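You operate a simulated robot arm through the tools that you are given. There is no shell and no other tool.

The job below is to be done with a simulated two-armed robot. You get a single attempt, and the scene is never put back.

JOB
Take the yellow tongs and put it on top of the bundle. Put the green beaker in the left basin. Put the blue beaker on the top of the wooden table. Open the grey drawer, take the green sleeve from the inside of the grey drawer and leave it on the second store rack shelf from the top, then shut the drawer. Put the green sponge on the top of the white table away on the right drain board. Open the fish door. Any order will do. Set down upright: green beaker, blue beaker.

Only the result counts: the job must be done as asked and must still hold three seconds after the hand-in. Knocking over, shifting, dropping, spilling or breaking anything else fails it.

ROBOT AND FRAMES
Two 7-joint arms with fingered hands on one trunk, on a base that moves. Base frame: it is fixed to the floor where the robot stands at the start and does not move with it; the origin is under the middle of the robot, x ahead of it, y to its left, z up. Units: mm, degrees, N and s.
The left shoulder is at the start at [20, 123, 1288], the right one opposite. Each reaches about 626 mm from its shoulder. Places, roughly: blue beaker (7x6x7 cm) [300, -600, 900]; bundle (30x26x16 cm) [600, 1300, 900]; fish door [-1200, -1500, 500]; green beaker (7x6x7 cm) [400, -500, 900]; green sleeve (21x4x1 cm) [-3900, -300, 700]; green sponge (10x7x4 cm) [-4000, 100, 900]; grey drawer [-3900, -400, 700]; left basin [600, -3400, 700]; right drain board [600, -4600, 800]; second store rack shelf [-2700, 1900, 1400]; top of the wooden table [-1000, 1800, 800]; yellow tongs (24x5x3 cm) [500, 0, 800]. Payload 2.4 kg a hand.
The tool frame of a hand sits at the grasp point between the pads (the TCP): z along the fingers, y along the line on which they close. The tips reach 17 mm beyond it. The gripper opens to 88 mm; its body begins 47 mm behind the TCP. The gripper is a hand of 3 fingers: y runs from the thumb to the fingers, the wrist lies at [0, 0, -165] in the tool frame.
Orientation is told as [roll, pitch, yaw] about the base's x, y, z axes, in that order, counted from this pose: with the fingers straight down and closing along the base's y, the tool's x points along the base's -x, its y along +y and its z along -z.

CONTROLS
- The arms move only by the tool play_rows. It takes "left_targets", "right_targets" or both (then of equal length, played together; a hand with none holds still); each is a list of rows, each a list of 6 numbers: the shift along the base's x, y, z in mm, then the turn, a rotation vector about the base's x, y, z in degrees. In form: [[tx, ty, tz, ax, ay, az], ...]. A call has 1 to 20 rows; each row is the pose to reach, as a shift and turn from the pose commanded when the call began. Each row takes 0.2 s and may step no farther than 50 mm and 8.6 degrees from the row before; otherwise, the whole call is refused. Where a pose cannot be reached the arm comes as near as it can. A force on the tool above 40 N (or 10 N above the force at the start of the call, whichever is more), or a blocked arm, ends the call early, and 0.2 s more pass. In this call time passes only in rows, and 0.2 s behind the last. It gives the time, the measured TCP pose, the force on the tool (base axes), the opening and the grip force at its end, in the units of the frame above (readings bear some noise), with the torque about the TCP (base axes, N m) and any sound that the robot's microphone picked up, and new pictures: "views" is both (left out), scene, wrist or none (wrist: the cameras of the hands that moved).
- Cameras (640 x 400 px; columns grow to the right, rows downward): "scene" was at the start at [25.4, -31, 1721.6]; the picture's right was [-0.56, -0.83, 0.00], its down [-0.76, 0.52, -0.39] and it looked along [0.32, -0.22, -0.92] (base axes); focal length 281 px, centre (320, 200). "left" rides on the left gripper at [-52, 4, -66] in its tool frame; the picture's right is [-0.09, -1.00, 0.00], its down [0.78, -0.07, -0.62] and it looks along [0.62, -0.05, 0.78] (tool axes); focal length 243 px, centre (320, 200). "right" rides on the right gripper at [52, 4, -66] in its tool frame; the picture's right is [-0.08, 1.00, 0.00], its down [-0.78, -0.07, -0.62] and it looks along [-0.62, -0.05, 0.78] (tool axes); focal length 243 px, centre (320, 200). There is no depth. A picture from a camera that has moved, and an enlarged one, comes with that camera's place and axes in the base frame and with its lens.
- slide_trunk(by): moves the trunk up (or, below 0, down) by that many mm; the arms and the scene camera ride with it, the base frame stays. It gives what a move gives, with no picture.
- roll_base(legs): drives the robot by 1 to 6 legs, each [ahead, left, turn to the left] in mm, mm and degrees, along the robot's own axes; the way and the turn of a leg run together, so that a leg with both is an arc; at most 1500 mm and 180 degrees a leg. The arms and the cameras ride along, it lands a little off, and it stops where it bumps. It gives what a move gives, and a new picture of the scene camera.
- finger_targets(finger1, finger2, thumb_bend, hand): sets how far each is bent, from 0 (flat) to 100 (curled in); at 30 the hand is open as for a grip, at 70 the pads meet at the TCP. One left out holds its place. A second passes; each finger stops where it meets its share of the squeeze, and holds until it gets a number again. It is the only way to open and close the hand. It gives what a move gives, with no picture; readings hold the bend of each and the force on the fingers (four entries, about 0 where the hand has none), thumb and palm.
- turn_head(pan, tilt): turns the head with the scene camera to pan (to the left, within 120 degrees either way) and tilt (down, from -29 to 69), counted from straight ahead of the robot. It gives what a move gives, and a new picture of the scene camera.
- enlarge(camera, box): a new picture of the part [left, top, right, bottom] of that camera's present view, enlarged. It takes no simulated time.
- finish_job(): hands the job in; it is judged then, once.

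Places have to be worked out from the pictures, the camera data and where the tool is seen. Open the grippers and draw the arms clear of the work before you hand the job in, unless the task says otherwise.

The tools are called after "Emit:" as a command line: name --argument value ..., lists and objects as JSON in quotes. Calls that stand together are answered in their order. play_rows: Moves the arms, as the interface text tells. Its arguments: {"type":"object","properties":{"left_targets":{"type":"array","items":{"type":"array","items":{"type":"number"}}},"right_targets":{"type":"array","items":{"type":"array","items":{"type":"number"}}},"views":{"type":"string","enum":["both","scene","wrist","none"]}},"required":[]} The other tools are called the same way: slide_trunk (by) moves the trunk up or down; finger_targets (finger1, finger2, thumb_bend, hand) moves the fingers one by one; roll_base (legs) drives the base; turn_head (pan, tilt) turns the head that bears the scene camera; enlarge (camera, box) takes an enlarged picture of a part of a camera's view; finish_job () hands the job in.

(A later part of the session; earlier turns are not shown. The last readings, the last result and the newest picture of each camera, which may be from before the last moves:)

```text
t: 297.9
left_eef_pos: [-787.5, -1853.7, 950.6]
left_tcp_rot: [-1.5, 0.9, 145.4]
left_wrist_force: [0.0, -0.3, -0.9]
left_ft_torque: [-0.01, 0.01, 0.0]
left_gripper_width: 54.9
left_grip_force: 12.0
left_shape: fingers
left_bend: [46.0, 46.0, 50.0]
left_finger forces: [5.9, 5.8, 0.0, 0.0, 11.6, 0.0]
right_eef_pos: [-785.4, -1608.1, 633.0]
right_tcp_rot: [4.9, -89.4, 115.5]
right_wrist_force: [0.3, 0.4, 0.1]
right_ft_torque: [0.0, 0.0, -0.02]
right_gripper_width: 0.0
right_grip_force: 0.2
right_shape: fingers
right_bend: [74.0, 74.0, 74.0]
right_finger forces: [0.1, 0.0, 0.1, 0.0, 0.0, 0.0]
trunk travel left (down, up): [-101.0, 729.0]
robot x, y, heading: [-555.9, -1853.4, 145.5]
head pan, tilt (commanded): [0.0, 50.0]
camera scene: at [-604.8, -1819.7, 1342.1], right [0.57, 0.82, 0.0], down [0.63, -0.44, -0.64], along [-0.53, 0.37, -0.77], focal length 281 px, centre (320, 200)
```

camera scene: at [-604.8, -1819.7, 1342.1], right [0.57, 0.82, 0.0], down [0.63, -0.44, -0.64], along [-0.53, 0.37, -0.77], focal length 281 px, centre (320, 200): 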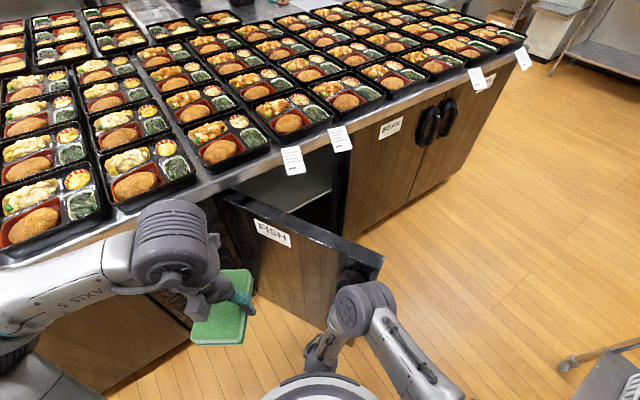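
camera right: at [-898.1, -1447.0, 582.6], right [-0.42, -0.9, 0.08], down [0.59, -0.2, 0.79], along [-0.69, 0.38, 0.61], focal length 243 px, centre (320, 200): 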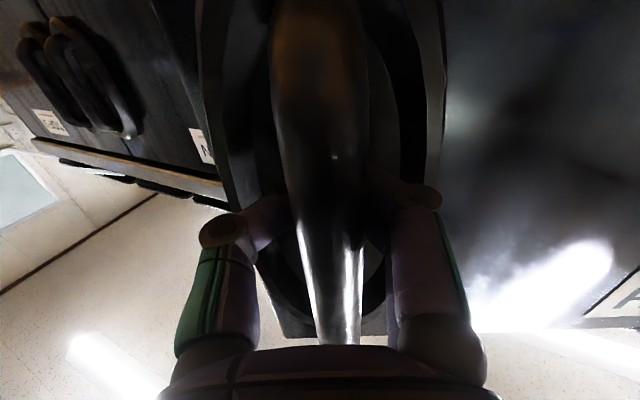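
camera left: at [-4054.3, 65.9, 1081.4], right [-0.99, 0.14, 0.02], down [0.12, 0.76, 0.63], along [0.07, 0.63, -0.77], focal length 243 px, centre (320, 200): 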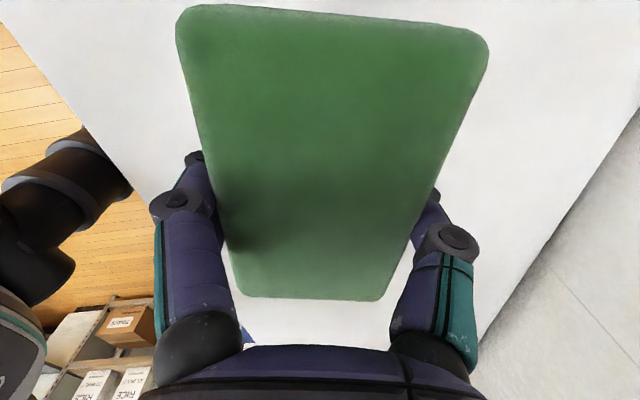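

Door at about 60°. Before the next arc I extend the left hand (with sponge) 150 mm forward and up, so that its elbow draws in and stays clear of the island.

Emit:
play_rows --left_targets '[[-31, 21, 20, 0, 0, 0], [-62, 42, 40, 0, 0, 0], [-93, 64, 60, 0, 0, 0], [-124, 85, 80, 0, 0, 0]]' --views "none"

Emit:
turn_head --pan 50 --tilt 50

```text
t: 298.9
left_eef_pos: [-907.0, -1769.0, 1031.7]
left_tcp_rot: [-1.5, 0.8, 145.3]
left_wrist_force: [-0.1, -0.4, -0.6]
left_ft_torque: [-0.05, -0.04, 0.03]
left_gripper_width: 54.9
left_grip_force: 11.4
left_shape: fingers
left_bend: [46.0, 46.0, 50.0]
left_finger forces: [5.8, 5.8, 0.1, 0.0, 11.7, 0.0]
right_eef_pos: [-784.6, -1608.5, 633.6]
right_tcp_rot: [6.5, -89.5, 114.1]
right_wrist_force: [-0.3, 0.8, -0.3]
right_ft_torque: [0.01, -0.03, 0.01]
right_gripper_width: 0.0
right_grip_force: 0.0
right_shape: fingers
right_bend: [74.0, 74.0, 74.0]
right_finger forces: [0.0, 0.0, 0.0, 0.0, 0.0, 0.0]
trunk travel left (down, up): [-101.0, 729.0]
robot x, y, heading: [-556.3, -1858.6, 145.6]
head pan, tilt (commanded): [0.0, 50.0]
```

```text
t: 300.1
left_eef_pos: [-907.6, -1770.5, 1031.3]
left_tcp_rot: [-1.5, 0.8, 145.4]
left_wrist_force: [-0.5, -0.3, -0.2]
left_ft_torque: [0.02, -0.01, -0.02]
left_gripper_width: 54.8
left_grip_force: 11.9
left_shape: fingers
left_bend: [46.0, 46.0, 50.0]
left_finger forces: [5.9, 5.7, 0.1, 0.1, 11.7, 0.0]
right_eef_pos: [-784.8, -1607.7, 633.0]
right_tcp_rot: [5.0, -89.6, 115.5]
right_wrist_force: [0.1, 0.1, 0.7]
right_ft_torque: [-0.01, -0.01, 0.0]
right_gripper_width: 0.1
right_grip_force: 0.0
right_shape: fingers
right_bend: [74.0, 74.0, 74.0]
right_finger forces: [0.1, 0.0, 0.1, 0.0, 0.0, 0.1]
trunk travel left (down, up): [-101.0, 729.0]
robot x, y, heading: [-555.0, -1855.7, 145.2]
head pan, tilt (commanded): [50.0, 50.0]
camera scene: at [-615.8, -1883.7, 1342.1], right [-0.26, 0.96, 0.0], down [0.74, 0.2, -0.64], along [-0.62, -0.17, -0.77], focal length 281 px, centre (320, 200)
```

scene: 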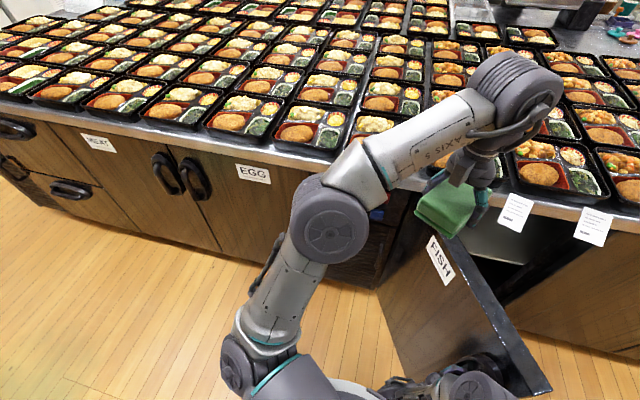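

The elbow is well clear of the island. I drive another 20° arc about the hinge.

Emit:
roll_base --legs '[[-104, 185.7, -20]]'

```text
t: 301.8
left_eef_pos: [-915.6, -1860.9, 1031.3]
left_tcp_rot: [-1.5, 0.8, 125.6]
left_wrist_force: [-0.3, 0.8, -0.3]
left_ft_torque: [0.01, 0.01, -0.01]
left_gripper_width: 54.6
left_grip_force: 12.1
left_shape: fingers
left_bend: [46.0, 46.0, 50.0]
left_finger forces: [5.9, 5.7, 0.0, 0.0, 11.6, 0.0]
right_eef_pos: [-742.7, -1749.6, 632.6]
right_tcp_rot: [5.0, -89.4, 95.6]
right_wrist_force: [-0.7, 1.2, -0.5]
right_ft_torque: [-0.01, -0.03, -0.01]
right_gripper_width: 0.3
right_grip_force: 0.0
right_shape: fingers
right_bend: [74.0, 74.0, 73.0]
right_finger forces: [0.1, 0.0, 0.0, 0.1, 0.0, 0.1]
trunk travel left (down, up): [-101.0, 729.0]
robot x, y, heading: [-609.5, -2058.5, 125.6]
head pan, tilt (commanded): [50.0, 50.0]
camera scene: at [-678.7, -2067.6, 1342.1], right [0.08, 1.0, 0.0], down [0.76, -0.06, -0.64], along [-0.64, 0.05, -0.77], focal length 281 px, centre (320, 200)
```

scene: 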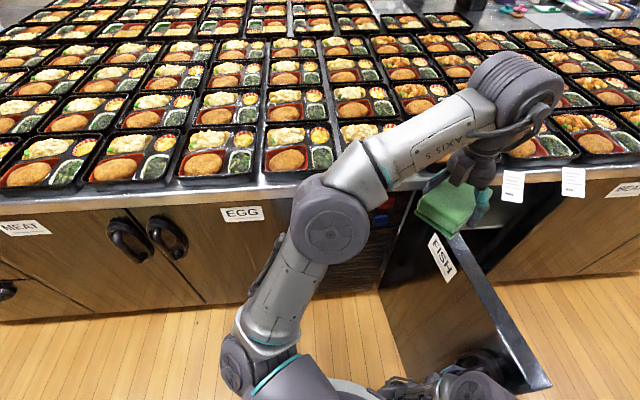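

The door is open to about 82°. I add another 8° to make it a full opening.

Emit:
roll_base --legs '[[-41.6, 74.3, -8]]'

```text
t: 302.8
left_eef_pos: [-925.7, -1893.0, 1031.6]
left_tcp_rot: [-1.6, 0.7, 117.4]
left_wrist_force: [0.4, 0.5, 0.5]
left_ft_torque: [-0.02, 0.0, 0.02]
left_gripper_width: 54.8
left_grip_force: 11.4
left_shape: fingers
left_bend: [46.0, 46.0, 50.0]
left_finger forces: [5.8, 5.8, 0.0, 0.0, 11.7, 0.0]
right_eef_pos: [-739.9, -1807.6, 632.1]
right_tcp_rot: [3.8, -89.5, 88.7]
right_wrist_force: [-6.3, 0.6, -0.1]
right_ft_torque: [0.02, -0.02, -0.06]
right_gripper_width: 0.0
right_grip_force: 3.4
right_shape: fingers
right_bend: [74.0, 74.0, 74.0]
right_finger forces: [3.0, 3.0, 0.0, 0.0, 0.0, 0.0]
trunk travel left (down, up): [-101.0, 729.0]
robot x, y, heading: [-645.7, -2129.3, 117.5]
head pan, tilt (commanded): [50.0, 50.0]
camera scene: at [-722.0, -2131.9, 1342.1], right [0.22, 0.98, 0.0], down [0.75, -0.17, -0.64], along [-0.63, 0.14, -0.77], focal length 281 px, centre (320, 200)
```

scene: 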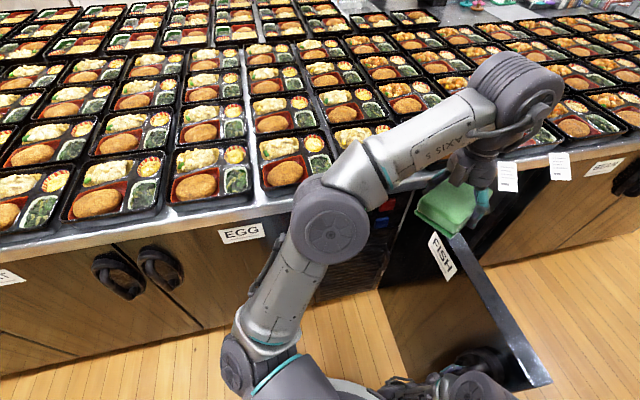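

The door is at about 90°. I open the right hand to let go of the bar, and then drive the base straight away from the door (−y) to withdraw the hand.

Emit:
finger_targets --hand "right" --finger1 36 --finger2 36 --thumb_bend 36

Emit:
enlarge --camera "right" --box '[0, 0, 640, 400]'

```text
t: 303.8
left_eef_pos: [-925.4, -1893.5, 1031.2]
left_tcp_rot: [-1.5, 0.8, 117.4]
left_wrist_force: [0.9, -0.1, -0.6]
left_ft_torque: [0.01, 0.01, -0.05]
left_gripper_width: 54.5
left_grip_force: 11.5
left_shape: fingers
left_bend: [46.0, 46.0, 50.0]
left_finger forces: [5.9, 5.6, 0.0, 0.1, 11.6, 0.1]
right_eef_pos: [-740.4, -1806.6, 633.9]
right_tcp_rot: [6.6, -89.6, 85.7]
right_wrist_force: [-0.1, -0.5, 0.1]
right_ft_torque: [0.01, 0.01, -0.01]
right_gripper_width: 71.1
right_grip_force: 0.1
right_shape: fingers
right_bend: [36.0, 36.0, 36.0]
right_finger forces: [0.0, 0.0, 0.0, 0.0, 0.0, 0.0]
trunk travel left (down, up): [-101.0, 729.0]
robot x, y, heading: [-650.5, -2133.8, 117.5]
head pan, tilt (commanded): [50.0, 50.0]
```

```text
1.00 times, centred on (320, 200) of right (not enlarged: the box is as wide or as high as the picture)
camera zoom: at [-742.3, -1874.1, 582.6], right [-1.0, -0.04, 0.09], down [0.09, -0.61, 0.79], along [0.02, 0.79, 0.61], focal length 243 px, centre (320, 200)
```

zoom: 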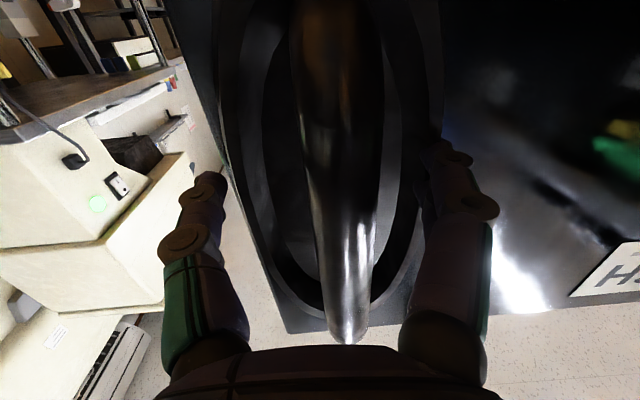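

The hand is free around the bar. I withdraw by driving 130 mm in −y.

Emit:
roll_base --legs '[[-115, 60, 0]]'

Emit:
turn_head --pan 0 --tilt 45

```text
t: 305.1
left_eef_pos: [-924.9, -2023.6, 1032.4]
left_tcp_rot: [-1.5, 0.8, 117.4]
left_wrist_force: [0.4, -0.5, 0.2]
left_ft_torque: [0.01, 0.0, 0.02]
left_gripper_width: 54.8
left_grip_force: 11.9
left_shape: fingers
left_bend: [46.0, 46.0, 50.0]
left_finger forces: [5.9, 5.7, 0.0, 0.0, 11.7, 0.0]
right_eef_pos: [-740.0, -1936.9, 633.5]
right_tcp_rot: [7.0, -89.4, 85.4]
right_wrist_force: [0.3, -1.2, 0.1]
right_ft_torque: [-0.04, 0.01, 0.01]
right_gripper_width: 71.1
right_grip_force: 0.0
right_shape: fingers
right_bend: [36.0, 36.0, 36.0]
right_finger forces: [0.0, 0.0, 0.0, 0.0, 0.0, 0.1]
trunk travel left (down, up): [-101.0, 729.0]
robot x, y, heading: [-654.7, -2261.9, 117.3]
head pan, tilt (commanded): [50.0, 50.0]
camera scene: at [-721.9, -2261.3, 1342.1], right [0.22, 0.98, 0.0], down [0.75, -0.17, -0.64], along [-0.63, 0.14, -0.77], focal length 281 px, centre (320, 200)
```

scene: 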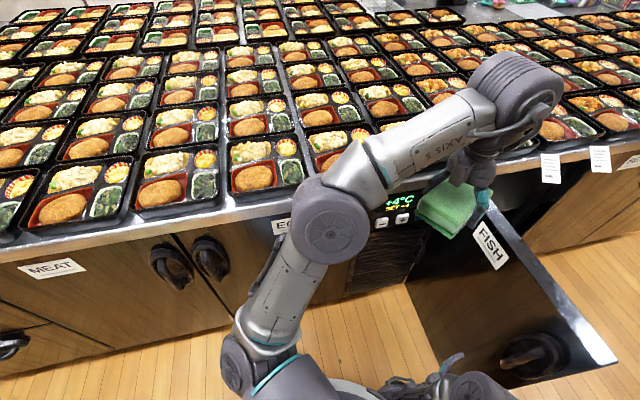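

```text
t: 306.3
left_eef_pos: [-923.3, -2022.5, 1032.7]
left_tcp_rot: [-1.5, 0.8, 117.5]
left_wrist_force: [0.0, 0.2, 0.6]
left_ft_torque: [0.01, 0.01, 0.03]
left_gripper_width: 54.6
left_grip_force: 12.5
left_shape: fingers
left_bend: [46.0, 46.0, 50.0]
left_finger forces: [6.0, 5.7, 0.0, 0.1, 11.7, 0.0]
right_eef_pos: [-740.7, -1937.1, 632.7]
right_tcp_rot: [7.1, -89.4, 85.4]
right_wrist_force: [-0.2, 1.5, -0.5]
right_ft_torque: [0.04, -0.01, 0.0]
right_gripper_width: 71.1
right_grip_force: 0.0
right_shape: fingers
right_bend: [36.0, 36.0, 36.0]
right_finger forces: [0.0, 0.0, 0.0, 0.0, 0.0, 0.0]
trunk travel left (down, up): [-101.0, 729.0]
robot x, y, heading: [-652.1, -2263.9, 117.2]
head pan, tilt (commanded): [0.0, 45.0]
camera scene: at [-684.1, -2206.0, 1349.0], right [0.89, 0.46, 0.0], down [0.32, -0.63, -0.71], along [-0.32, 0.63, -0.71], focal length 281 px, centre (320, 200)
```

scene: 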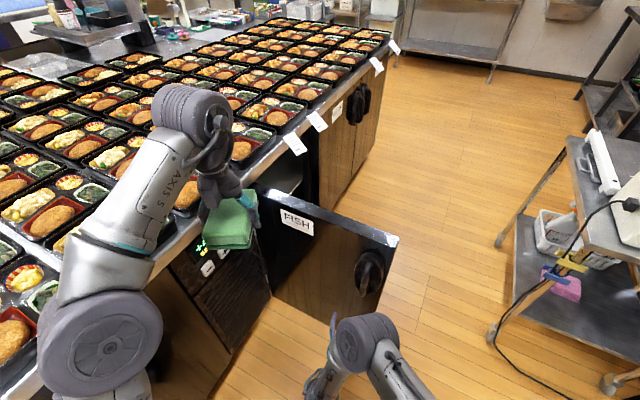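

The fish door stands open at about 90°. I bring the right hand back to its fingers-down posture near the body.

Emit:
play_rows --right_targets '[[2, -6, 15, -8.2, -0.4, 0], [4, -12, 30, -16.4, -0.8, 0], [6, -18, 45, -24.6, -1.2, 0], [8, -24, 60, -32.8, -1.6, 0], [10, -30, 75, -41, -2, 0], [12, -36, 90, -49.2, -2.4, 0], [14, -42, 105, -57.4, -2.8, 0], [16, -46, 120, -65.6, -3.2, 0], [18, -50, 135, -73.8, -3.7, 0], [19, -54, 150, -82, -4.1, 0], [20, -58, 165, -89.8, -4.5, 0]]' --views "scene"

```text
t: 308.7
left_eef_pos: [-924.4, -2022.0, 1031.5]
left_tcp_rot: [-1.5, 0.7, 117.4]
left_wrist_force: [-0.5, 0.7, 0.3]
left_ft_torque: [0.01, -0.01, 0.01]
left_gripper_width: 54.8
left_grip_force: 12.0
left_shape: fingers
left_bend: [46.0, 46.0, 50.0]
left_finger forces: [6.0, 5.7, 0.0, 0.0, 11.7, 0.1]
right_eef_pos: [-719.8, -1993.8, 799.3]
right_tcp_rot: [-0.5, 0.5, 93.0]
right_wrist_force: [0.8, 0.1, -0.5]
right_ft_torque: [-0.01, -0.01, -0.01]
right_gripper_width: 71.0
right_grip_force: 0.1
right_shape: fingers
right_bend: [36.0, 36.0, 36.0]
right_finger forces: [0.0, 0.0, 0.0, 0.0, 0.1, 0.0]
trunk travel left (down, up): [-101.0, 729.0]
robot x, y, heading: [-652.2, -2263.4, 117.2]
head pan, tilt (commanded): [0.0, 45.0]
camera scene: at [-684.0, -2205.9, 1349.0], right [0.89, 0.46, 0.0], down [0.32, -0.63, -0.71], along [-0.32, 0.63, -0.71], focal length 281 px, centre (320, 200)
```

scene: 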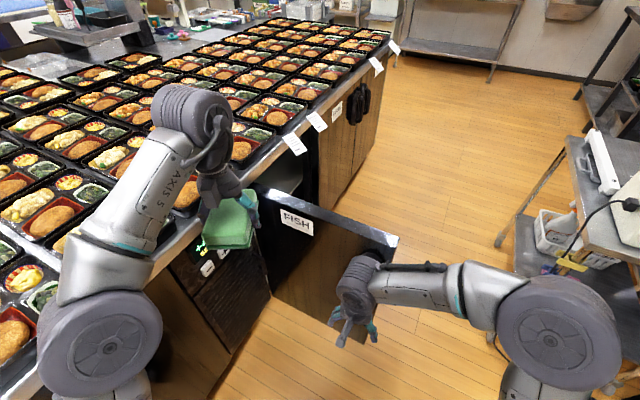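

I raise the trunk 400 mm, then turn right and drive toward the sink side, looking at the counters there.

Emit:
slide_trunk --by 400

Emit:
roll_base --legs '[[0, 0, -117], [150, -500, 0]]'

Emit:
turn_head --pan -30 --tilt 30

```text
t: 312.5
left_eef_pos: [-925.5, -2022.4, 1431.4]
left_tcp_rot: [-1.5, 0.8, 117.3]
left_wrist_force: [0.1, 0.0, -0.7]
left_ft_torque: [0.02, -0.03, -0.02]
left_gripper_width: 54.6
left_grip_force: 11.8
left_shape: fingers
left_bend: [46.0, 46.0, 50.0]
left_finger forces: [6.0, 5.8, 0.1, 0.0, 11.8, 0.1]
right_eef_pos: [-719.9, -1994.1, 1199.5]
right_tcp_rot: [-0.5, 0.4, 92.8]
right_wrist_force: [-0.3, 0.0, 0.1]
right_ft_torque: [0.0, -0.01, 0.0]
right_gripper_width: 71.1
right_grip_force: 0.1
right_shape: fingers
right_bend: [36.0, 36.0, 36.0]
right_finger forces: [0.0, 0.1, 0.0, 0.1, 0.0, 0.0]
trunk travel left (down, up): [-501.0, 329.0]
robot x, y, heading: [-652.4, -2265.4, 117.2]
head pan, tilt (commanded): [0.0, 45.0]
```

```text
t: 320.4
left_eef_pos: [-152.4, -2618.9, 1432.7]
left_tcp_rot: [-1.6, 0.8, 1.7]
left_wrist_force: [-0.2, 0.8, 0.3]
left_ft_torque: [-0.01, -0.01, -0.03]
left_gripper_width: 54.6
left_grip_force: 11.5
left_shape: fingers
left_bend: [46.0, 46.0, 50.0]
left_finger forces: [6.0, 5.6, 0.0, 0.0, 11.5, 0.0]
right_eef_pos: [-216.8, -2817.4, 1197.5]
right_tcp_rot: [-0.5, 0.3, -22.8]
right_wrist_force: [0.2, -0.2, -0.2]
right_ft_torque: [0.01, 0.0, 0.0]
right_gripper_width: 71.1
right_grip_force: 0.0
right_shape: fingers
right_bend: [36.0, 36.0, 36.0]
right_finger forces: [0.0, 0.0, 0.0, 0.1, 0.0, 0.1]
trunk travel left (down, up): [-501.0, 329.0]
robot x, y, heading: [-484.4, -2762.5, 1.9]
head pan, tilt (commanded): [0.0, 45.0]
camera scene: at [-428.4, -2759.1, 1749.0], right [0.03, -1.0, 0.0], down [-0.71, -0.02, -0.71], along [0.71, 0.02, -0.71], focal length 281 px, centre (320, 200)
```

scene: 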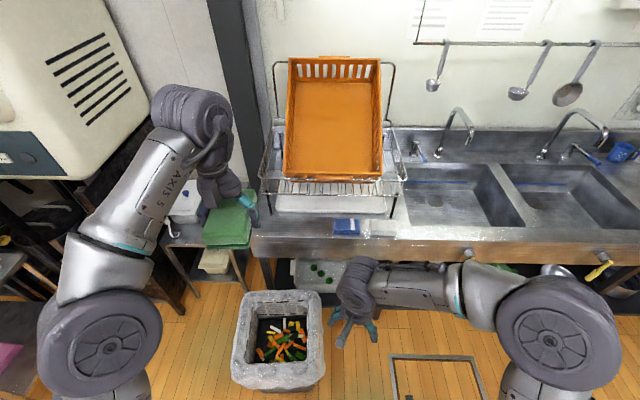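

```text
t: 321.4
left_eef_pos: [-153.1, -2620.2, 1431.9]
left_tcp_rot: [-1.5, 0.8, 1.7]
left_wrist_force: [0.8, 0.7, -0.5]
left_ft_torque: [0.02, 0.04, -0.03]
left_gripper_width: 54.7
left_grip_force: 11.3
left_shape: fingers
left_bend: [46.0, 46.0, 50.0]
left_finger forces: [5.9, 5.7, 0.0, 0.0, 11.6, 0.0]
right_eef_pos: [-217.2, -2817.0, 1197.3]
right_tcp_rot: [-0.4, 0.4, -22.8]
right_wrist_force: [1.1, 0.3, -1.0]
right_ft_torque: [0.01, -0.01, 0.02]
right_gripper_width: 71.2
right_grip_force: 0.0
right_shape: fingers
right_bend: [36.0, 36.0, 36.0]
right_finger forces: [0.0, 0.0, 0.0, 0.0, 0.1, 0.0]
trunk travel left (down, up): [-501.0, 329.0]
robot x, y, heading: [-485.6, -2760.7, 1.7]
head pan, tilt (commanded): [-30.0, 30.0]
camera scene: at [-430.2, -2803.7, 1771.6], right [-0.47, -0.88, 0.0], down [-0.44, 0.24, -0.87], along [0.76, -0.41, -0.5], focal length 281 px, centre (320, 200)
```

scene: 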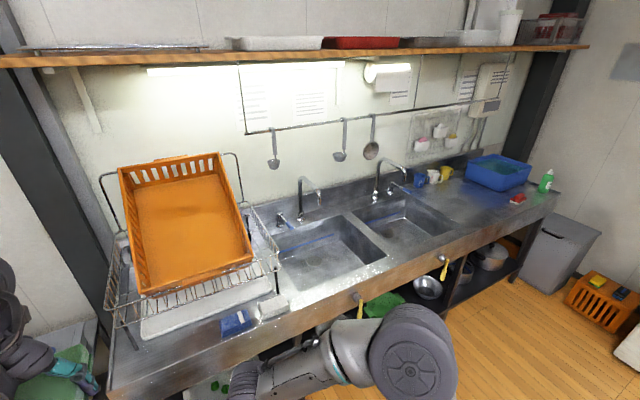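

I see the sink counter: left basin, right basin, and the right drain board at the far end with a blue tub, cups, a red sponge and a soap bottle. I drive right along it to face the right drain board.

Emit:
roll_base --legs '[[0, -850, -1.7], [0, -850, 0]]'

Emit:
turn_head --pan 0 --tilt 35

```text
t: 330.0
left_eef_pos: [-147.0, -4336.2, 1432.4]
left_tcp_rot: [-1.5, 0.8, -0.6]
left_wrist_force: [-0.6, -0.3, -1.1]
left_ft_torque: [0.0, -0.01, -0.05]
left_gripper_width: 54.6
left_grip_force: 11.8
left_shape: fingers
left_bend: [46.0, 46.0, 50.0]
left_finger forces: [5.9, 5.8, 0.0, 0.0, 11.6, 0.0]
right_eef_pos: [-219.5, -4530.8, 1198.4]
right_tcp_rot: [-0.6, 0.4, -25.1]
right_wrist_force: [0.2, 0.1, -0.5]
right_ft_torque: [0.0, 0.02, 0.0]
right_gripper_width: 71.1
right_grip_force: 0.1
right_shape: fingers
right_bend: [36.0, 36.0, 36.0]
right_finger forces: [0.0, 0.0, 0.1, 0.0, 0.0, 0.0]
trunk travel left (down, up): [-501.0, 329.0]
robot x, y, heading: [-483.8, -4461.4, -0.6]
head pan, tilt (commanded): [-30.0, 30.0]
camera scene: at [-431.9, -4508.9, 1771.6], right [-0.51, -0.86, 0.0], down [-0.43, 0.26, -0.87], along [0.74, -0.44, -0.5], focal length 281 px, centre (320, 200)
```

scene: 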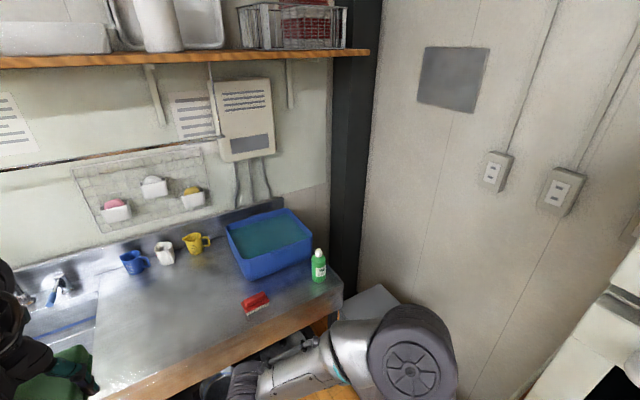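

```text
t: 330.9
left_eef_pos: [-147.8, -4335.6, 1431.4]
left_tcp_rot: [-1.4, 0.7, -0.6]
left_wrist_force: [0.3, -0.1, -0.3]
left_ft_torque: [0.01, 0.0, 0.01]
left_gripper_width: 54.8
left_grip_force: 11.1
left_shape: fingers
left_bend: [46.0, 46.0, 50.0]
left_finger forces: [5.9, 5.6, 0.0, 0.1, 11.6, 0.1]
right_eef_pos: [-218.7, -4529.6, 1198.8]
right_tcp_rot: [-0.6, 0.3, -25.2]
right_wrist_force: [0.2, 0.4, -0.1]
right_ft_torque: [0.0, 0.02, -0.03]
right_gripper_width: 71.0
right_grip_force: 0.0
right_shape: fingers
right_bend: [36.0, 36.0, 36.0]
right_finger forces: [0.0, 0.0, 0.0, 0.0, 0.0, 0.0]
trunk travel left (down, up): [-501.0, 329.0]
robot x, y, heading: [-488.0, -4465.6, -0.8]
head pan, tilt (commanded): [0.0, 35.0]
camera scene: at [-421.6, -4463.4, 1763.8], right [-0.01, -1.0, 0.0], down [-0.57, 0.01, -0.82], along [0.82, -0.01, -0.57], focal length 281 px, centre (320, 200)
```

scene: 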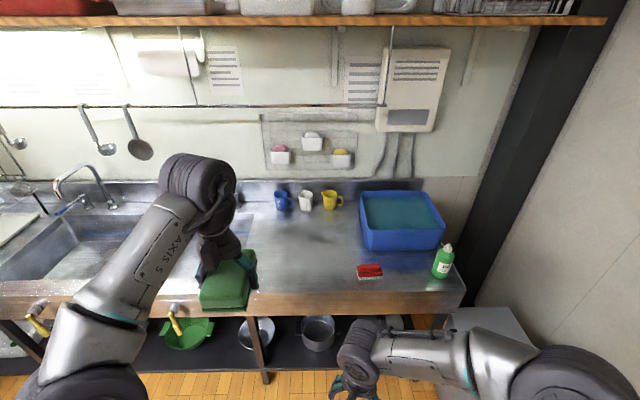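

Free area on the right drain board is around [450, −4430], left of the red brush and blue tub. I drive up to the counter.

Emit:
roll_base --legs '[[300, -95, 0.8], [200, 0, 0]]'

Emit:
turn_head --pan 10 --tilt 50

```text
t: 334.3
left_eef_pos: [354.5, -4427.5, 1431.3]
left_tcp_rot: [-1.5, 0.8, 0.1]
left_wrist_force: [0.2, 0.4, -1.2]
left_ft_torque: [-0.04, -0.01, -0.01]
left_gripper_width: 54.8
left_grip_force: 11.3
left_shape: fingers
left_bend: [46.0, 46.0, 50.0]
left_finger forces: [5.9, 5.7, 0.0, 0.0, 11.6, 0.0]
right_eef_pos: [283.6, -4623.8, 1198.5]
right_tcp_rot: [-0.5, 0.4, -24.5]
right_wrist_force: [0.2, -0.4, 0.4]
right_ft_torque: [0.02, 0.05, -0.03]
right_gripper_width: 71.2
right_grip_force: 0.0
right_shape: fingers
right_bend: [36.0, 36.0, 36.0]
right_finger forces: [0.1, 0.0, 0.1, 0.0, 0.0, 0.1]
trunk travel left (down, up): [-501.0, 329.0]
robot x, y, heading: [15.5, -4559.5, 0.1]
head pan, tilt (commanded): [0.0, 35.0]
camera scene: at [81.2, -4558.6, 1763.7], right [0.0, -1.0, 0.0], down [-0.57, 0.0, -0.82], along [0.82, 0.0, -0.57], focal length 281 px, centre (320, 200)
```

scene: 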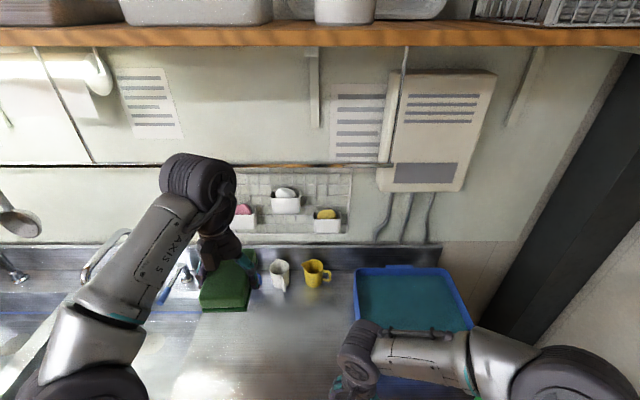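

```text
t: 335.0
left_eef_pos: [353.8, -4427.2, 1431.4]
left_tcp_rot: [-1.5, 0.9, 0.0]
left_wrist_force: [0.3, 0.4, 0.0]
left_ft_torque: [0.01, -0.02, -0.01]
left_gripper_width: 54.7
left_grip_force: 11.0
left_shape: fingers
left_bend: [46.0, 46.0, 50.0]
left_finger forces: [5.9, 5.8, 0.0, 0.1, 11.6, 0.0]
right_eef_pos: [283.6, -4624.2, 1198.7]
right_tcp_rot: [-0.5, 0.3, -24.5]
right_wrist_force: [0.2, -0.5, 0.2]
right_ft_torque: [0.01, -0.07, 0.03]
right_gripper_width: 71.1
right_grip_force: 0.1
right_shape: fingers
right_bend: [36.0, 36.0, 36.0]
right_finger forces: [0.0, 0.0, 0.0, 0.0, 0.0, 0.0]
trunk travel left (down, up): [-501.0, 329.0]
robot x, y, heading: [15.1, -4557.6, 0.0]
head pan, tilt (commanded): [10.0, 50.0]
camera scene: at [67.3, -4545.3, 1742.1], right [0.17, -0.98, 0.0], down [-0.75, -0.13, -0.64], along [0.63, 0.11, -0.77], focal length 281 px, centre (320, 200)
```

scene: 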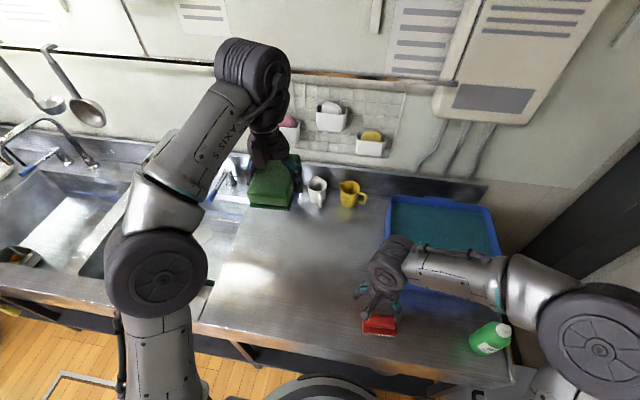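

I draw the right hand up and back so it stays clear when the trunk lowers.

Emit:
play_rows --right_targets '[[-12, 0, 35, 0, 0, 5], [-25, 0, 70, 0, 0, 10], [-40, 0, 105, 0, 0, 15], [-50, 0, 140, 0, 0, 20], [-60, 0, 170, 0, 0, 24.5]]' --views "none"

Emit:
slide_trunk --by -300

Emit:
play_rows --left_targets '[[24, 0, -30, 0, 0, 0], [48, 0, -60, 0, 0, 0], [72, 0, -90, 0, 0, 0], [92, 0, -120, 0, 0, 0], [92, 0, -160, 0, 0, 0]]' --views "both"

```text
t: 336.2
left_eef_pos: [353.0, -4428.8, 1431.1]
left_tcp_rot: [-1.6, 0.9, 0.1]
left_wrist_force: [0.3, -1.0, -1.0]
left_ft_torque: [-0.03, 0.01, -0.06]
left_gripper_width: 54.7
left_grip_force: 11.3
left_shape: fingers
left_bend: [46.0, 46.0, 50.0]
left_finger forces: [5.9, 5.6, 0.0, 0.0, 11.7, 0.1]
right_eef_pos: [222.9, -4622.9, 1369.5]
right_tcp_rot: [-0.4, 0.4, 0.2]
right_wrist_force: [-0.5, 0.8, -0.2]
right_ft_torque: [0.03, 0.03, -0.02]
right_gripper_width: 71.2
right_grip_force: 0.1
right_shape: fingers
right_bend: [36.0, 36.0, 36.0]
right_finger forces: [0.0, 0.0, 0.0, 0.0, 0.0, 0.1]
trunk travel left (down, up): [-501.0, 329.0]
robot x, y, heading: [14.9, -4562.7, 0.1]
head pan, tilt (commanded): [10.0, 50.0]
```

```text
t: 339.2
left_eef_pos: [353.1, -4428.1, 1131.5]
left_tcp_rot: [-1.5, 0.8, 0.1]
left_wrist_force: [-0.1, 0.6, -0.9]
left_ft_torque: [-0.01, 0.01, 0.0]
left_gripper_width: 54.7
left_grip_force: 11.5
left_shape: fingers
left_bend: [46.0, 46.0, 50.0]
left_finger forces: [5.9, 5.7, 0.0, 0.0, 11.6, 0.0]
right_eef_pos: [223.6, -4622.8, 1068.1]
right_tcp_rot: [-0.4, 0.4, 0.1]
right_wrist_force: [-0.5, -0.1, -0.4]
right_ft_torque: [0.02, 0.01, 0.01]
right_gripper_width: 71.2
right_grip_force: 0.1
right_shape: fingers
right_bend: [36.0, 36.0, 36.0]
right_finger forces: [0.0, 0.0, 0.0, 0.0, 0.0, 0.0]
trunk travel left (down, up): [-201.0, 629.0]
robot x, y, heading: [11.5, -4559.6, -0.2]
head pan, tilt (commanded): [10.0, 50.0]
```

```text
t: 340.4
left_eef_pos: [443.4, -4427.3, 972.5]
left_tcp_rot: [-1.7, 0.8, 0.1]
left_wrist_force: [-1.0, -0.1, -0.2]
left_ft_torque: [0.01, -0.01, -0.03]
left_gripper_width: 54.5
left_grip_force: 11.3
left_shape: fingers
left_bend: [46.0, 46.0, 50.0]
left_finger forces: [5.7, 5.7, 0.0, 0.0, 11.4, 0.0]
right_eef_pos: [222.9, -4623.2, 1068.9]
right_tcp_rot: [-0.6, 0.4, 0.1]
right_wrist_force: [-0.2, 0.3, 0.7]
right_ft_torque: [0.04, 0.01, -0.02]
right_gripper_width: 71.4
right_grip_force: 0.1
right_shape: fingers
right_bend: [36.0, 36.0, 36.0]
right_finger forces: [0.1, 0.0, 0.0, 0.1, 0.0, 0.0]
trunk travel left (down, up): [-201.0, 629.0]
robot x, y, heading: [16.1, -4559.8, -0.0]
head pan, tilt (commanded): [10.0, 50.0]
camera scene: at [67.7, -4545.1, 1442.1], right [0.17, -0.98, 0.0], down [-0.75, -0.13, -0.64], along [0.63, 0.11, -0.77], focal length 281 px, centre (320, 200)
camera left: at [495.5, -4420.1, 1037.6], right [0.09, -1.0, 0.03], down [-0.77, -0.05, 0.63], along [-0.63, -0.07, -0.77], focal length 243 px, centre (320, 200)
```

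scene: 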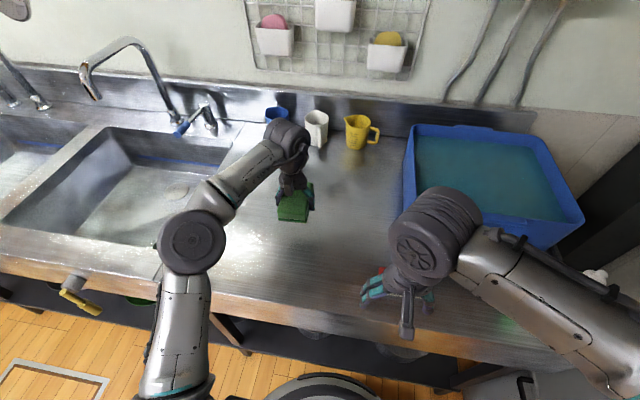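
left: 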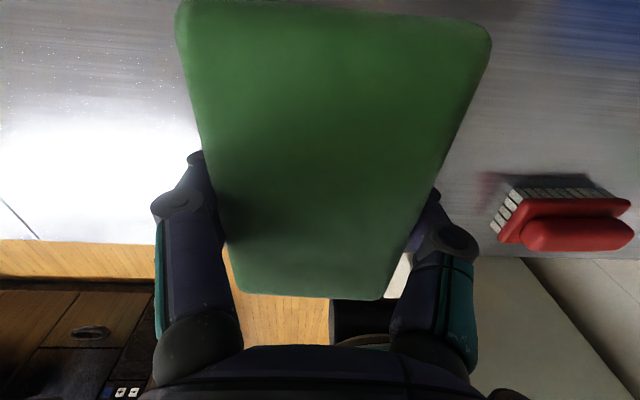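

The sponge is over the clear part of the board. I lower it in stages.

Emit:
play_rows --left_targets '[[0, 0, -25, 0, 0, 0], [0, 0, -50, 0, 0, 0], [0, 0, -65, 0, 0, 0]]' --views "wrist"

```text
t: 341.2
left_eef_pos: [445.9, -4427.1, 907.4]
left_tcp_rot: [-1.6, 0.8, 0.0]
left_wrist_force: [-0.3, 0.4, -0.2]
left_ft_torque: [-0.03, 0.03, -0.01]
left_gripper_width: 54.7
left_grip_force: 11.1
left_shape: fingers
left_bend: [46.0, 46.0, 50.0]
left_finger forces: [5.8, 5.7, 0.0, 0.0, 11.5, 0.0]
right_eef_pos: [223.8, -4625.1, 1069.3]
right_tcp_rot: [-0.5, 0.3, 0.1]
right_wrist_force: [-0.2, -0.6, 0.2]
right_ft_torque: [0.02, 0.0, 0.0]
right_gripper_width: 71.1
right_grip_force: 0.1
right_shape: fingers
right_bend: [36.0, 36.0, 36.0]
right_finger forces: [0.0, 0.1, 0.0, 0.0, 0.1, 0.1]
trunk travel left (down, up): [-201.0, 629.0]
robot x, y, heading: [13.2, -4558.9, -0.0]
head pan, tilt (commanded): [10.0, 50.0]
camera left: at [496.9, -4420.9, 972.1], right [0.09, -1.0, 0.03], down [-0.77, -0.05, 0.63], along [-0.63, -0.07, -0.77], focal length 243 px, centre (320, 200)
```

left: 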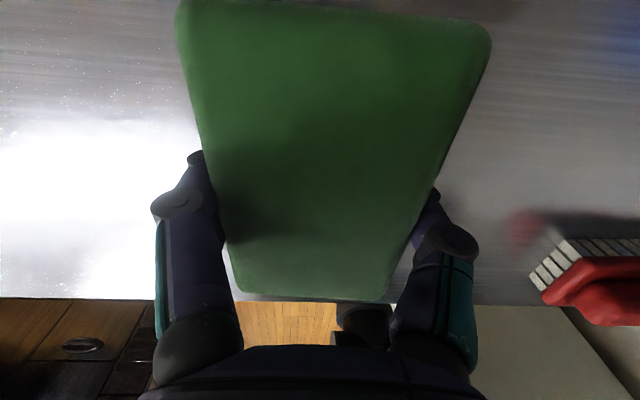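

Emit:
play_rows --left_targets '[[0, 0, -7, 0, 0, 0], [0, 0, -14, 0, 0, 0], [0, 0, -20, 0, 0, 0]]' --views "none"

```text
t: 342.0
left_eef_pos: [444.8, -4426.8, 888.3]
left_tcp_rot: [-1.5, 0.7, 0.1]
left_wrist_force: [-0.1, 0.1, 0.4]
left_ft_torque: [-0.01, -0.02, 0.03]
left_gripper_width: 54.6
left_grip_force: 11.4
left_shape: fingers
left_bend: [46.0, 46.0, 50.0]
left_finger forces: [5.7, 5.5, 0.0, 0.0, 11.5, 0.0]
right_eef_pos: [223.9, -4622.5, 1068.8]
right_tcp_rot: [-0.5, 0.4, 0.0]
right_wrist_force: [0.1, -0.1, -0.6]
right_ft_torque: [0.0, -0.02, 0.0]
right_gripper_width: 71.2
right_grip_force: 0.1
right_shape: fingers
right_bend: [36.0, 36.0, 36.0]
right_finger forces: [0.0, 0.0, 0.0, 0.0, 0.1, 0.0]
trunk travel left (down, up): [-201.0, 629.0]
robot x, y, heading: [14.5, -4559.1, -0.2]
head pan, tilt (commanded): [10.0, 50.0]
```

Emit:
play_rows --left_targets '[[0, 0, -5, 0, 0, 0], [0, 0, -10, 0, 0, 0]]' --views "none"

```text
t: 342.6
left_eef_pos: [443.5, -4427.9, 877.1]
left_tcp_rot: [-1.6, 0.9, 0.0]
left_wrist_force: [0.1, 0.7, -0.2]
left_ft_torque: [-0.04, -0.03, 0.0]
left_gripper_width: 54.3
left_grip_force: 11.7
left_shape: fingers
left_bend: [46.0, 46.0, 50.0]
left_finger forces: [5.8, 5.5, 0.0, 0.0, 11.5, 0.0]
right_eef_pos: [224.6, -4623.3, 1070.1]
right_tcp_rot: [-0.5, 0.4, 0.0]
right_wrist_force: [0.5, 0.1, -0.1]
right_ft_torque: [-0.02, -0.04, 0.02]
right_gripper_width: 71.0
right_grip_force: 0.1
right_shape: fingers
right_bend: [36.0, 36.0, 36.0]
right_finger forces: [0.0, 0.0, 0.0, 0.1, 0.0, 0.0]
trunk travel left (down, up): [-201.0, 629.0]
robot x, y, heading: [14.0, -4557.6, -0.1]
head pan, tilt (commanded): [10.0, 50.0]
```

Emit:
play_rows --left_targets '[[0, 0, -5, 0, 0, 0], [0, 0, -9, 0, 0, 0]]' --views "wrist"

```text
t: 343.2
left_eef_pos: [443.9, -4429.4, 870.5]
left_tcp_rot: [-1.6, 0.3, 0.2]
left_wrist_force: [5.8, -0.2, 27.9]
left_ft_torque: [1.06, -0.16, -0.16]
left_gripper_width: 54.6
left_grip_force: 22.9
left_shape: fingers
left_bend: [48.0, 48.0, 50.0]
left_finger forces: [19.4, 17.6, 0.1, 0.1, 8.9, 0.0]
right_eef_pos: [222.4, -4623.6, 1069.2]
right_tcp_rot: [-0.5, 0.2, 0.0]
right_wrist_force: [0.7, 0.1, -0.7]
right_ft_torque: [0.0, 0.03, 0.0]
right_gripper_width: 71.3
right_grip_force: 0.0
right_shape: fingers
right_bend: [36.0, 36.0, 36.0]
right_finger forces: [0.0, 0.0, 0.0, 0.0, 0.0, 0.0]
trunk travel left (down, up): [-201.0, 629.0]
robot x, y, heading: [15.6, -4561.7, 0.1]
head pan, tilt (commanded): [10.0, 50.0]
camera left: at [495.6, -4421.1, 936.2], right [0.09, -1.0, 0.03], down [-0.78, -0.05, 0.63], along [-0.62, -0.08, -0.78], focal length 243 px, centre (320, 200)
```

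left: 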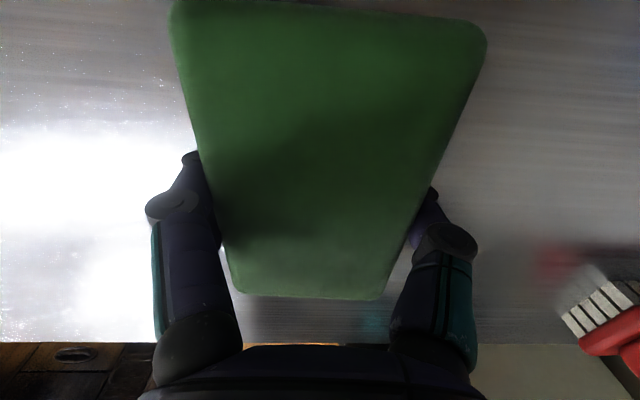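

The sponge is down. I ease up 4 mm and open the fingers.

Emit:
play_rows --left_targets '[[0, 0, 4, 0, 0, 0]]' --views "none"

Emit:
finger_targets --hand "left" --finger1 30 --finger2 30 --thumb_bend 30

Emit:
enlarge --camera "left" --box '[0, 0, 640, 400]'

```text
t: 343.6
left_eef_pos: [444.4, -4428.4, 870.9]
left_tcp_rot: [-1.5, 0.9, 0.2]
left_wrist_force: [2.6, 0.0, 6.3]
left_ft_torque: [0.28, -0.1, -0.13]
left_gripper_width: 54.3
left_grip_force: 15.5
left_shape: fingers
left_bend: [49.0, 48.0, 50.0]
left_finger forces: [11.2, 7.6, 0.0, 0.1, 11.1, 0.1]
right_eef_pos: [222.3, -4622.0, 1069.8]
right_tcp_rot: [-0.5, 0.4, 0.0]
right_wrist_force: [0.0, -0.3, -0.5]
right_ft_torque: [0.0, -0.01, -0.03]
right_gripper_width: 71.1
right_grip_force: 0.1
right_shape: fingers
right_bend: [36.0, 36.0, 36.0]
right_finger forces: [0.0, 0.0, 0.0, 0.0, 0.1, 0.0]
trunk travel left (down, up): [-201.0, 629.0]
robot x, y, heading: [15.6, -4560.1, 0.0]
head pan, tilt (commanded): [10.0, 50.0]
```

```text
t: 344.6
left_eef_pos: [444.7, -4427.5, 872.4]
left_tcp_rot: [-1.5, 0.8, 0.2]
left_wrist_force: [-0.4, 0.8, -0.2]
left_ft_torque: [-0.02, 0.0, -0.01]
left_gripper_width: 84.4
left_grip_force: 0.1
left_shape: fingers
left_bend: [30.0, 30.0, 30.0]
left_finger forces: [0.0, 0.0, 0.0, 0.0, 0.0, 0.1]
right_eef_pos: [223.3, -4623.2, 1069.6]
right_tcp_rot: [-0.5, 0.4, 0.1]
right_wrist_force: [0.2, -0.1, 1.3]
right_ft_torque: [0.02, 0.03, 0.01]
right_gripper_width: 71.3
right_grip_force: 0.0
right_shape: fingers
right_bend: [36.0, 36.0, 36.0]
right_finger forces: [0.0, 0.1, 0.0, 0.0, 0.0, 0.0]
trunk travel left (down, up): [-201.0, 629.0]
robot x, y, heading: [12.0, -4559.3, -0.1]
head pan, tilt (commanded): [10.0, 50.0]
```

```text
1.00 times, centred on (320, 200) of left (not enlarged: the box is as wide or as high as the picture)
camera zoom: at [496.3, -4420.0, 936.7], right [0.09, -1.0, 0.03], down [-0.77, -0.05, 0.63], along [-0.63, -0.07, -0.77], focal length 243 px, centre (320, 200)
```

zoom: 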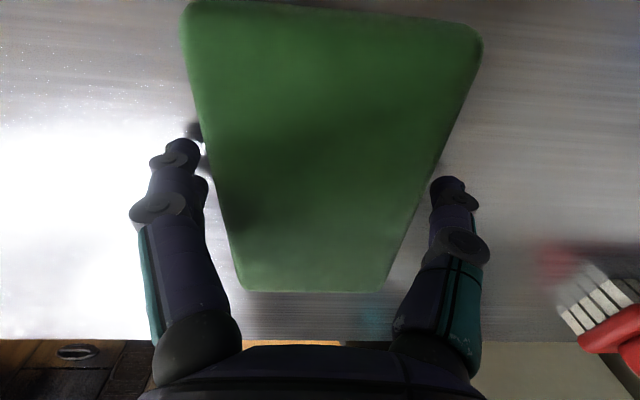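

The sponge is free on the board. I lift the left hand straight up and draw it back.

Emit:
play_rows --left_targets '[[0, 0, 20, 0, 0, 0], [0, 0, 60, 0, 0, 0], [0, 0, 105, 0, 0, 0], [-40, 0, 150, 0, 0, 0], [-85, 0, 190, 0, 0, 0], [-120, 0, 220, 0, 0, 0]]' --views "both"

```text
refused: row 4 steps farther than a row can; nothing moved
```

Emit:
play_rows --left_targets '[[0, 0, 20, 0, 0, 0], [0, 0, 60, 0, 0, 0], [0, 0, 105, 0, 0, 0], [-25, 0, 140, 0, 0, 0], [-55, 0, 170, 0, 0, 0], [-85, 0, 200, 0, 0, 0]]' --views "both"

```text
t: 346.0
left_eef_pos: [359.1, -4429.4, 1073.1]
left_tcp_rot: [-1.5, 0.6, 0.1]
left_wrist_force: [-0.5, 1.1, 0.1]
left_ft_torque: [-0.03, 0.02, -0.01]
left_gripper_width: 84.2
left_grip_force: 0.0
left_shape: fingers
left_bend: [30.0, 30.0, 30.0]
left_finger forces: [0.0, 0.0, 0.1, 0.0, 0.0, 0.1]
right_eef_pos: [223.4, -4623.6, 1069.4]
right_tcp_rot: [-0.6, 0.3, 0.0]
right_wrist_force: [-0.8, 0.3, 0.0]
right_ft_torque: [0.03, 0.05, -0.02]
right_gripper_width: 71.0
right_grip_force: 0.1
right_shape: fingers
right_bend: [36.0, 36.0, 36.0]
right_finger forces: [0.0, 0.0, 0.1, 0.1, 0.0, 0.0]
trunk travel left (down, up): [-201.0, 629.0]
robot x, y, heading: [14.9, -4557.1, 0.2]
head pan, tilt (commanded): [10.0, 50.0]
camera scene: at [67.3, -4545.3, 1442.1], right [0.17, -0.98, 0.0], down [-0.75, -0.13, -0.64], along [0.63, 0.11, -0.77], focal length 281 px, centre (320, 200)
camera left: at [411.5, -4421.6, 1137.7], right [0.09, -1.0, 0.03], down [-0.77, -0.05, 0.63], along [-0.63, -0.07, -0.77], focal length 243 px, centre (320, 200)
```

scene: 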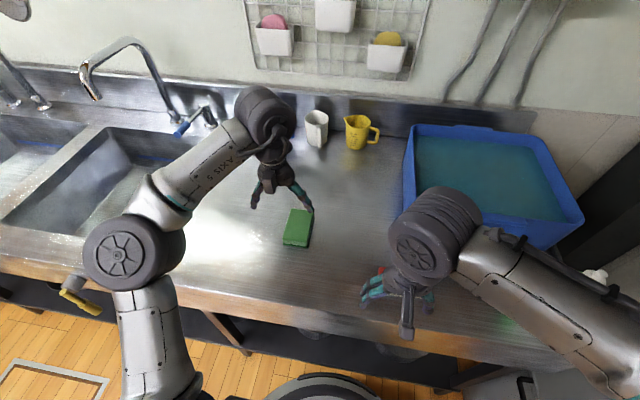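
left: 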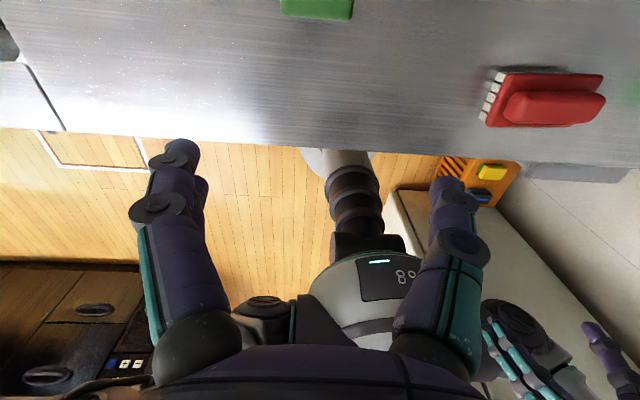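

The sponge lies on the right drain board. Now for the green beaker: I raise the trunk so the arms clear the cart machine and the open door, and drive back along the aisle.

Emit:
slide_trunk --by 400

Emit:
slide_trunk --by 100

Emit:
roll_base --legs '[[-490, 0, 0], [0, 1450, 0], [0, 780, 0]]'

```text
t: 349.9
left_eef_pos: [359.4, -4429.5, 1472.8]
left_tcp_rot: [-1.5, 0.7, 0.1]
left_wrist_force: [0.3, 0.1, -0.4]
left_ft_torque: [0.01, 0.01, 0.01]
left_gripper_width: 83.9
left_grip_force: 0.1
left_shape: fingers
left_bend: [30.0, 30.0, 30.0]
left_finger forces: [0.1, 0.1, 0.1, 0.0, 0.0, 0.0]
right_eef_pos: [223.7, -4622.9, 1469.5]
right_tcp_rot: [-0.5, 0.4, 0.1]
right_wrist_force: [-0.7, -0.1, 0.1]
right_ft_torque: [0.03, 0.01, 0.01]
right_gripper_width: 71.1
right_grip_force: 0.1
right_shape: fingers
right_bend: [36.0, 36.0, 36.0]
right_finger forces: [0.0, 0.0, 0.0, 0.1, 0.0, 0.0]
trunk travel left (down, up): [-601.0, 229.0]
robot x, y, heading: [15.6, -4561.2, -0.0]
head pan, tilt (commanded): [10.0, 50.0]
```

```text
t: 351.2
left_eef_pos: [359.0, -4429.3, 1571.9]
left_tcp_rot: [-1.5, 0.8, 0.2]
left_wrist_force: [0.3, 0.0, 0.3]
left_ft_torque: [-0.01, -0.03, 0.0]
left_gripper_width: 84.3
left_grip_force: 0.0
left_shape: fingers
left_bend: [30.0, 30.0, 30.0]
left_finger forces: [0.0, 0.0, 0.0, 0.1, 0.0, 0.0]
right_eef_pos: [223.0, -4622.8, 1569.3]
right_tcp_rot: [-0.4, 0.4, 0.0]
right_wrist_force: [0.0, 0.7, -1.2]
right_ft_torque: [0.0, 0.0, -0.01]
right_gripper_width: 71.1
right_grip_force: 0.0
right_shape: fingers
right_bend: [36.0, 36.0, 36.0]
right_finger forces: [0.1, 0.0, 0.1, 0.0, 0.0, 0.0]
trunk travel left (down, up): [-701.0, 129.0]
robot x, y, heading: [16.3, -4557.1, 0.1]
head pan, tilt (commanded): [10.0, 50.0]
```

```text
t: 364.8
left_eef_pos: [-111.9, -2182.5, 1571.6]
left_tcp_rot: [-1.6, 0.8, -0.8]
left_wrist_force: [-0.6, 0.1, 0.1]
left_ft_torque: [0.0, -0.01, 0.01]
left_gripper_width: 84.4
left_grip_force: 0.0
left_shape: fingers
left_bend: [30.0, 30.0, 30.0]
left_finger forces: [0.0, 0.0, 0.0, 0.1, 0.1, 0.0]
right_eef_pos: [-251.4, -2375.2, 1570.2]
right_tcp_rot: [-0.6, 0.4, -0.7]
right_wrist_force: [0.7, -0.3, 0.1]
right_ft_torque: [-0.01, -0.01, 0.03]
right_gripper_width: 71.1
right_grip_force: 0.0
right_shape: fingers
right_bend: [36.0, 36.0, 36.0]
right_finger forces: [0.0, 0.0, 0.0, 0.0, 0.0, 0.1]
trunk travel left (down, up): [-701.0, 129.0]
robot x, y, heading: [-459.2, -2307.3, -0.5]
head pan, tilt (commanded): [10.0, 50.0]
camera scene: at [-405.2, -2295.0, 1942.1], right [0.16, -0.99, 0.0], down [-0.76, -0.12, -0.64], along [0.63, 0.1, -0.77], focal length 281 px, centre (320, 200)
```

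scene: 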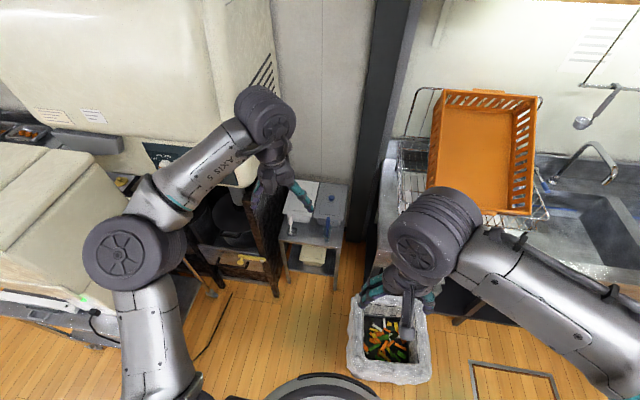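

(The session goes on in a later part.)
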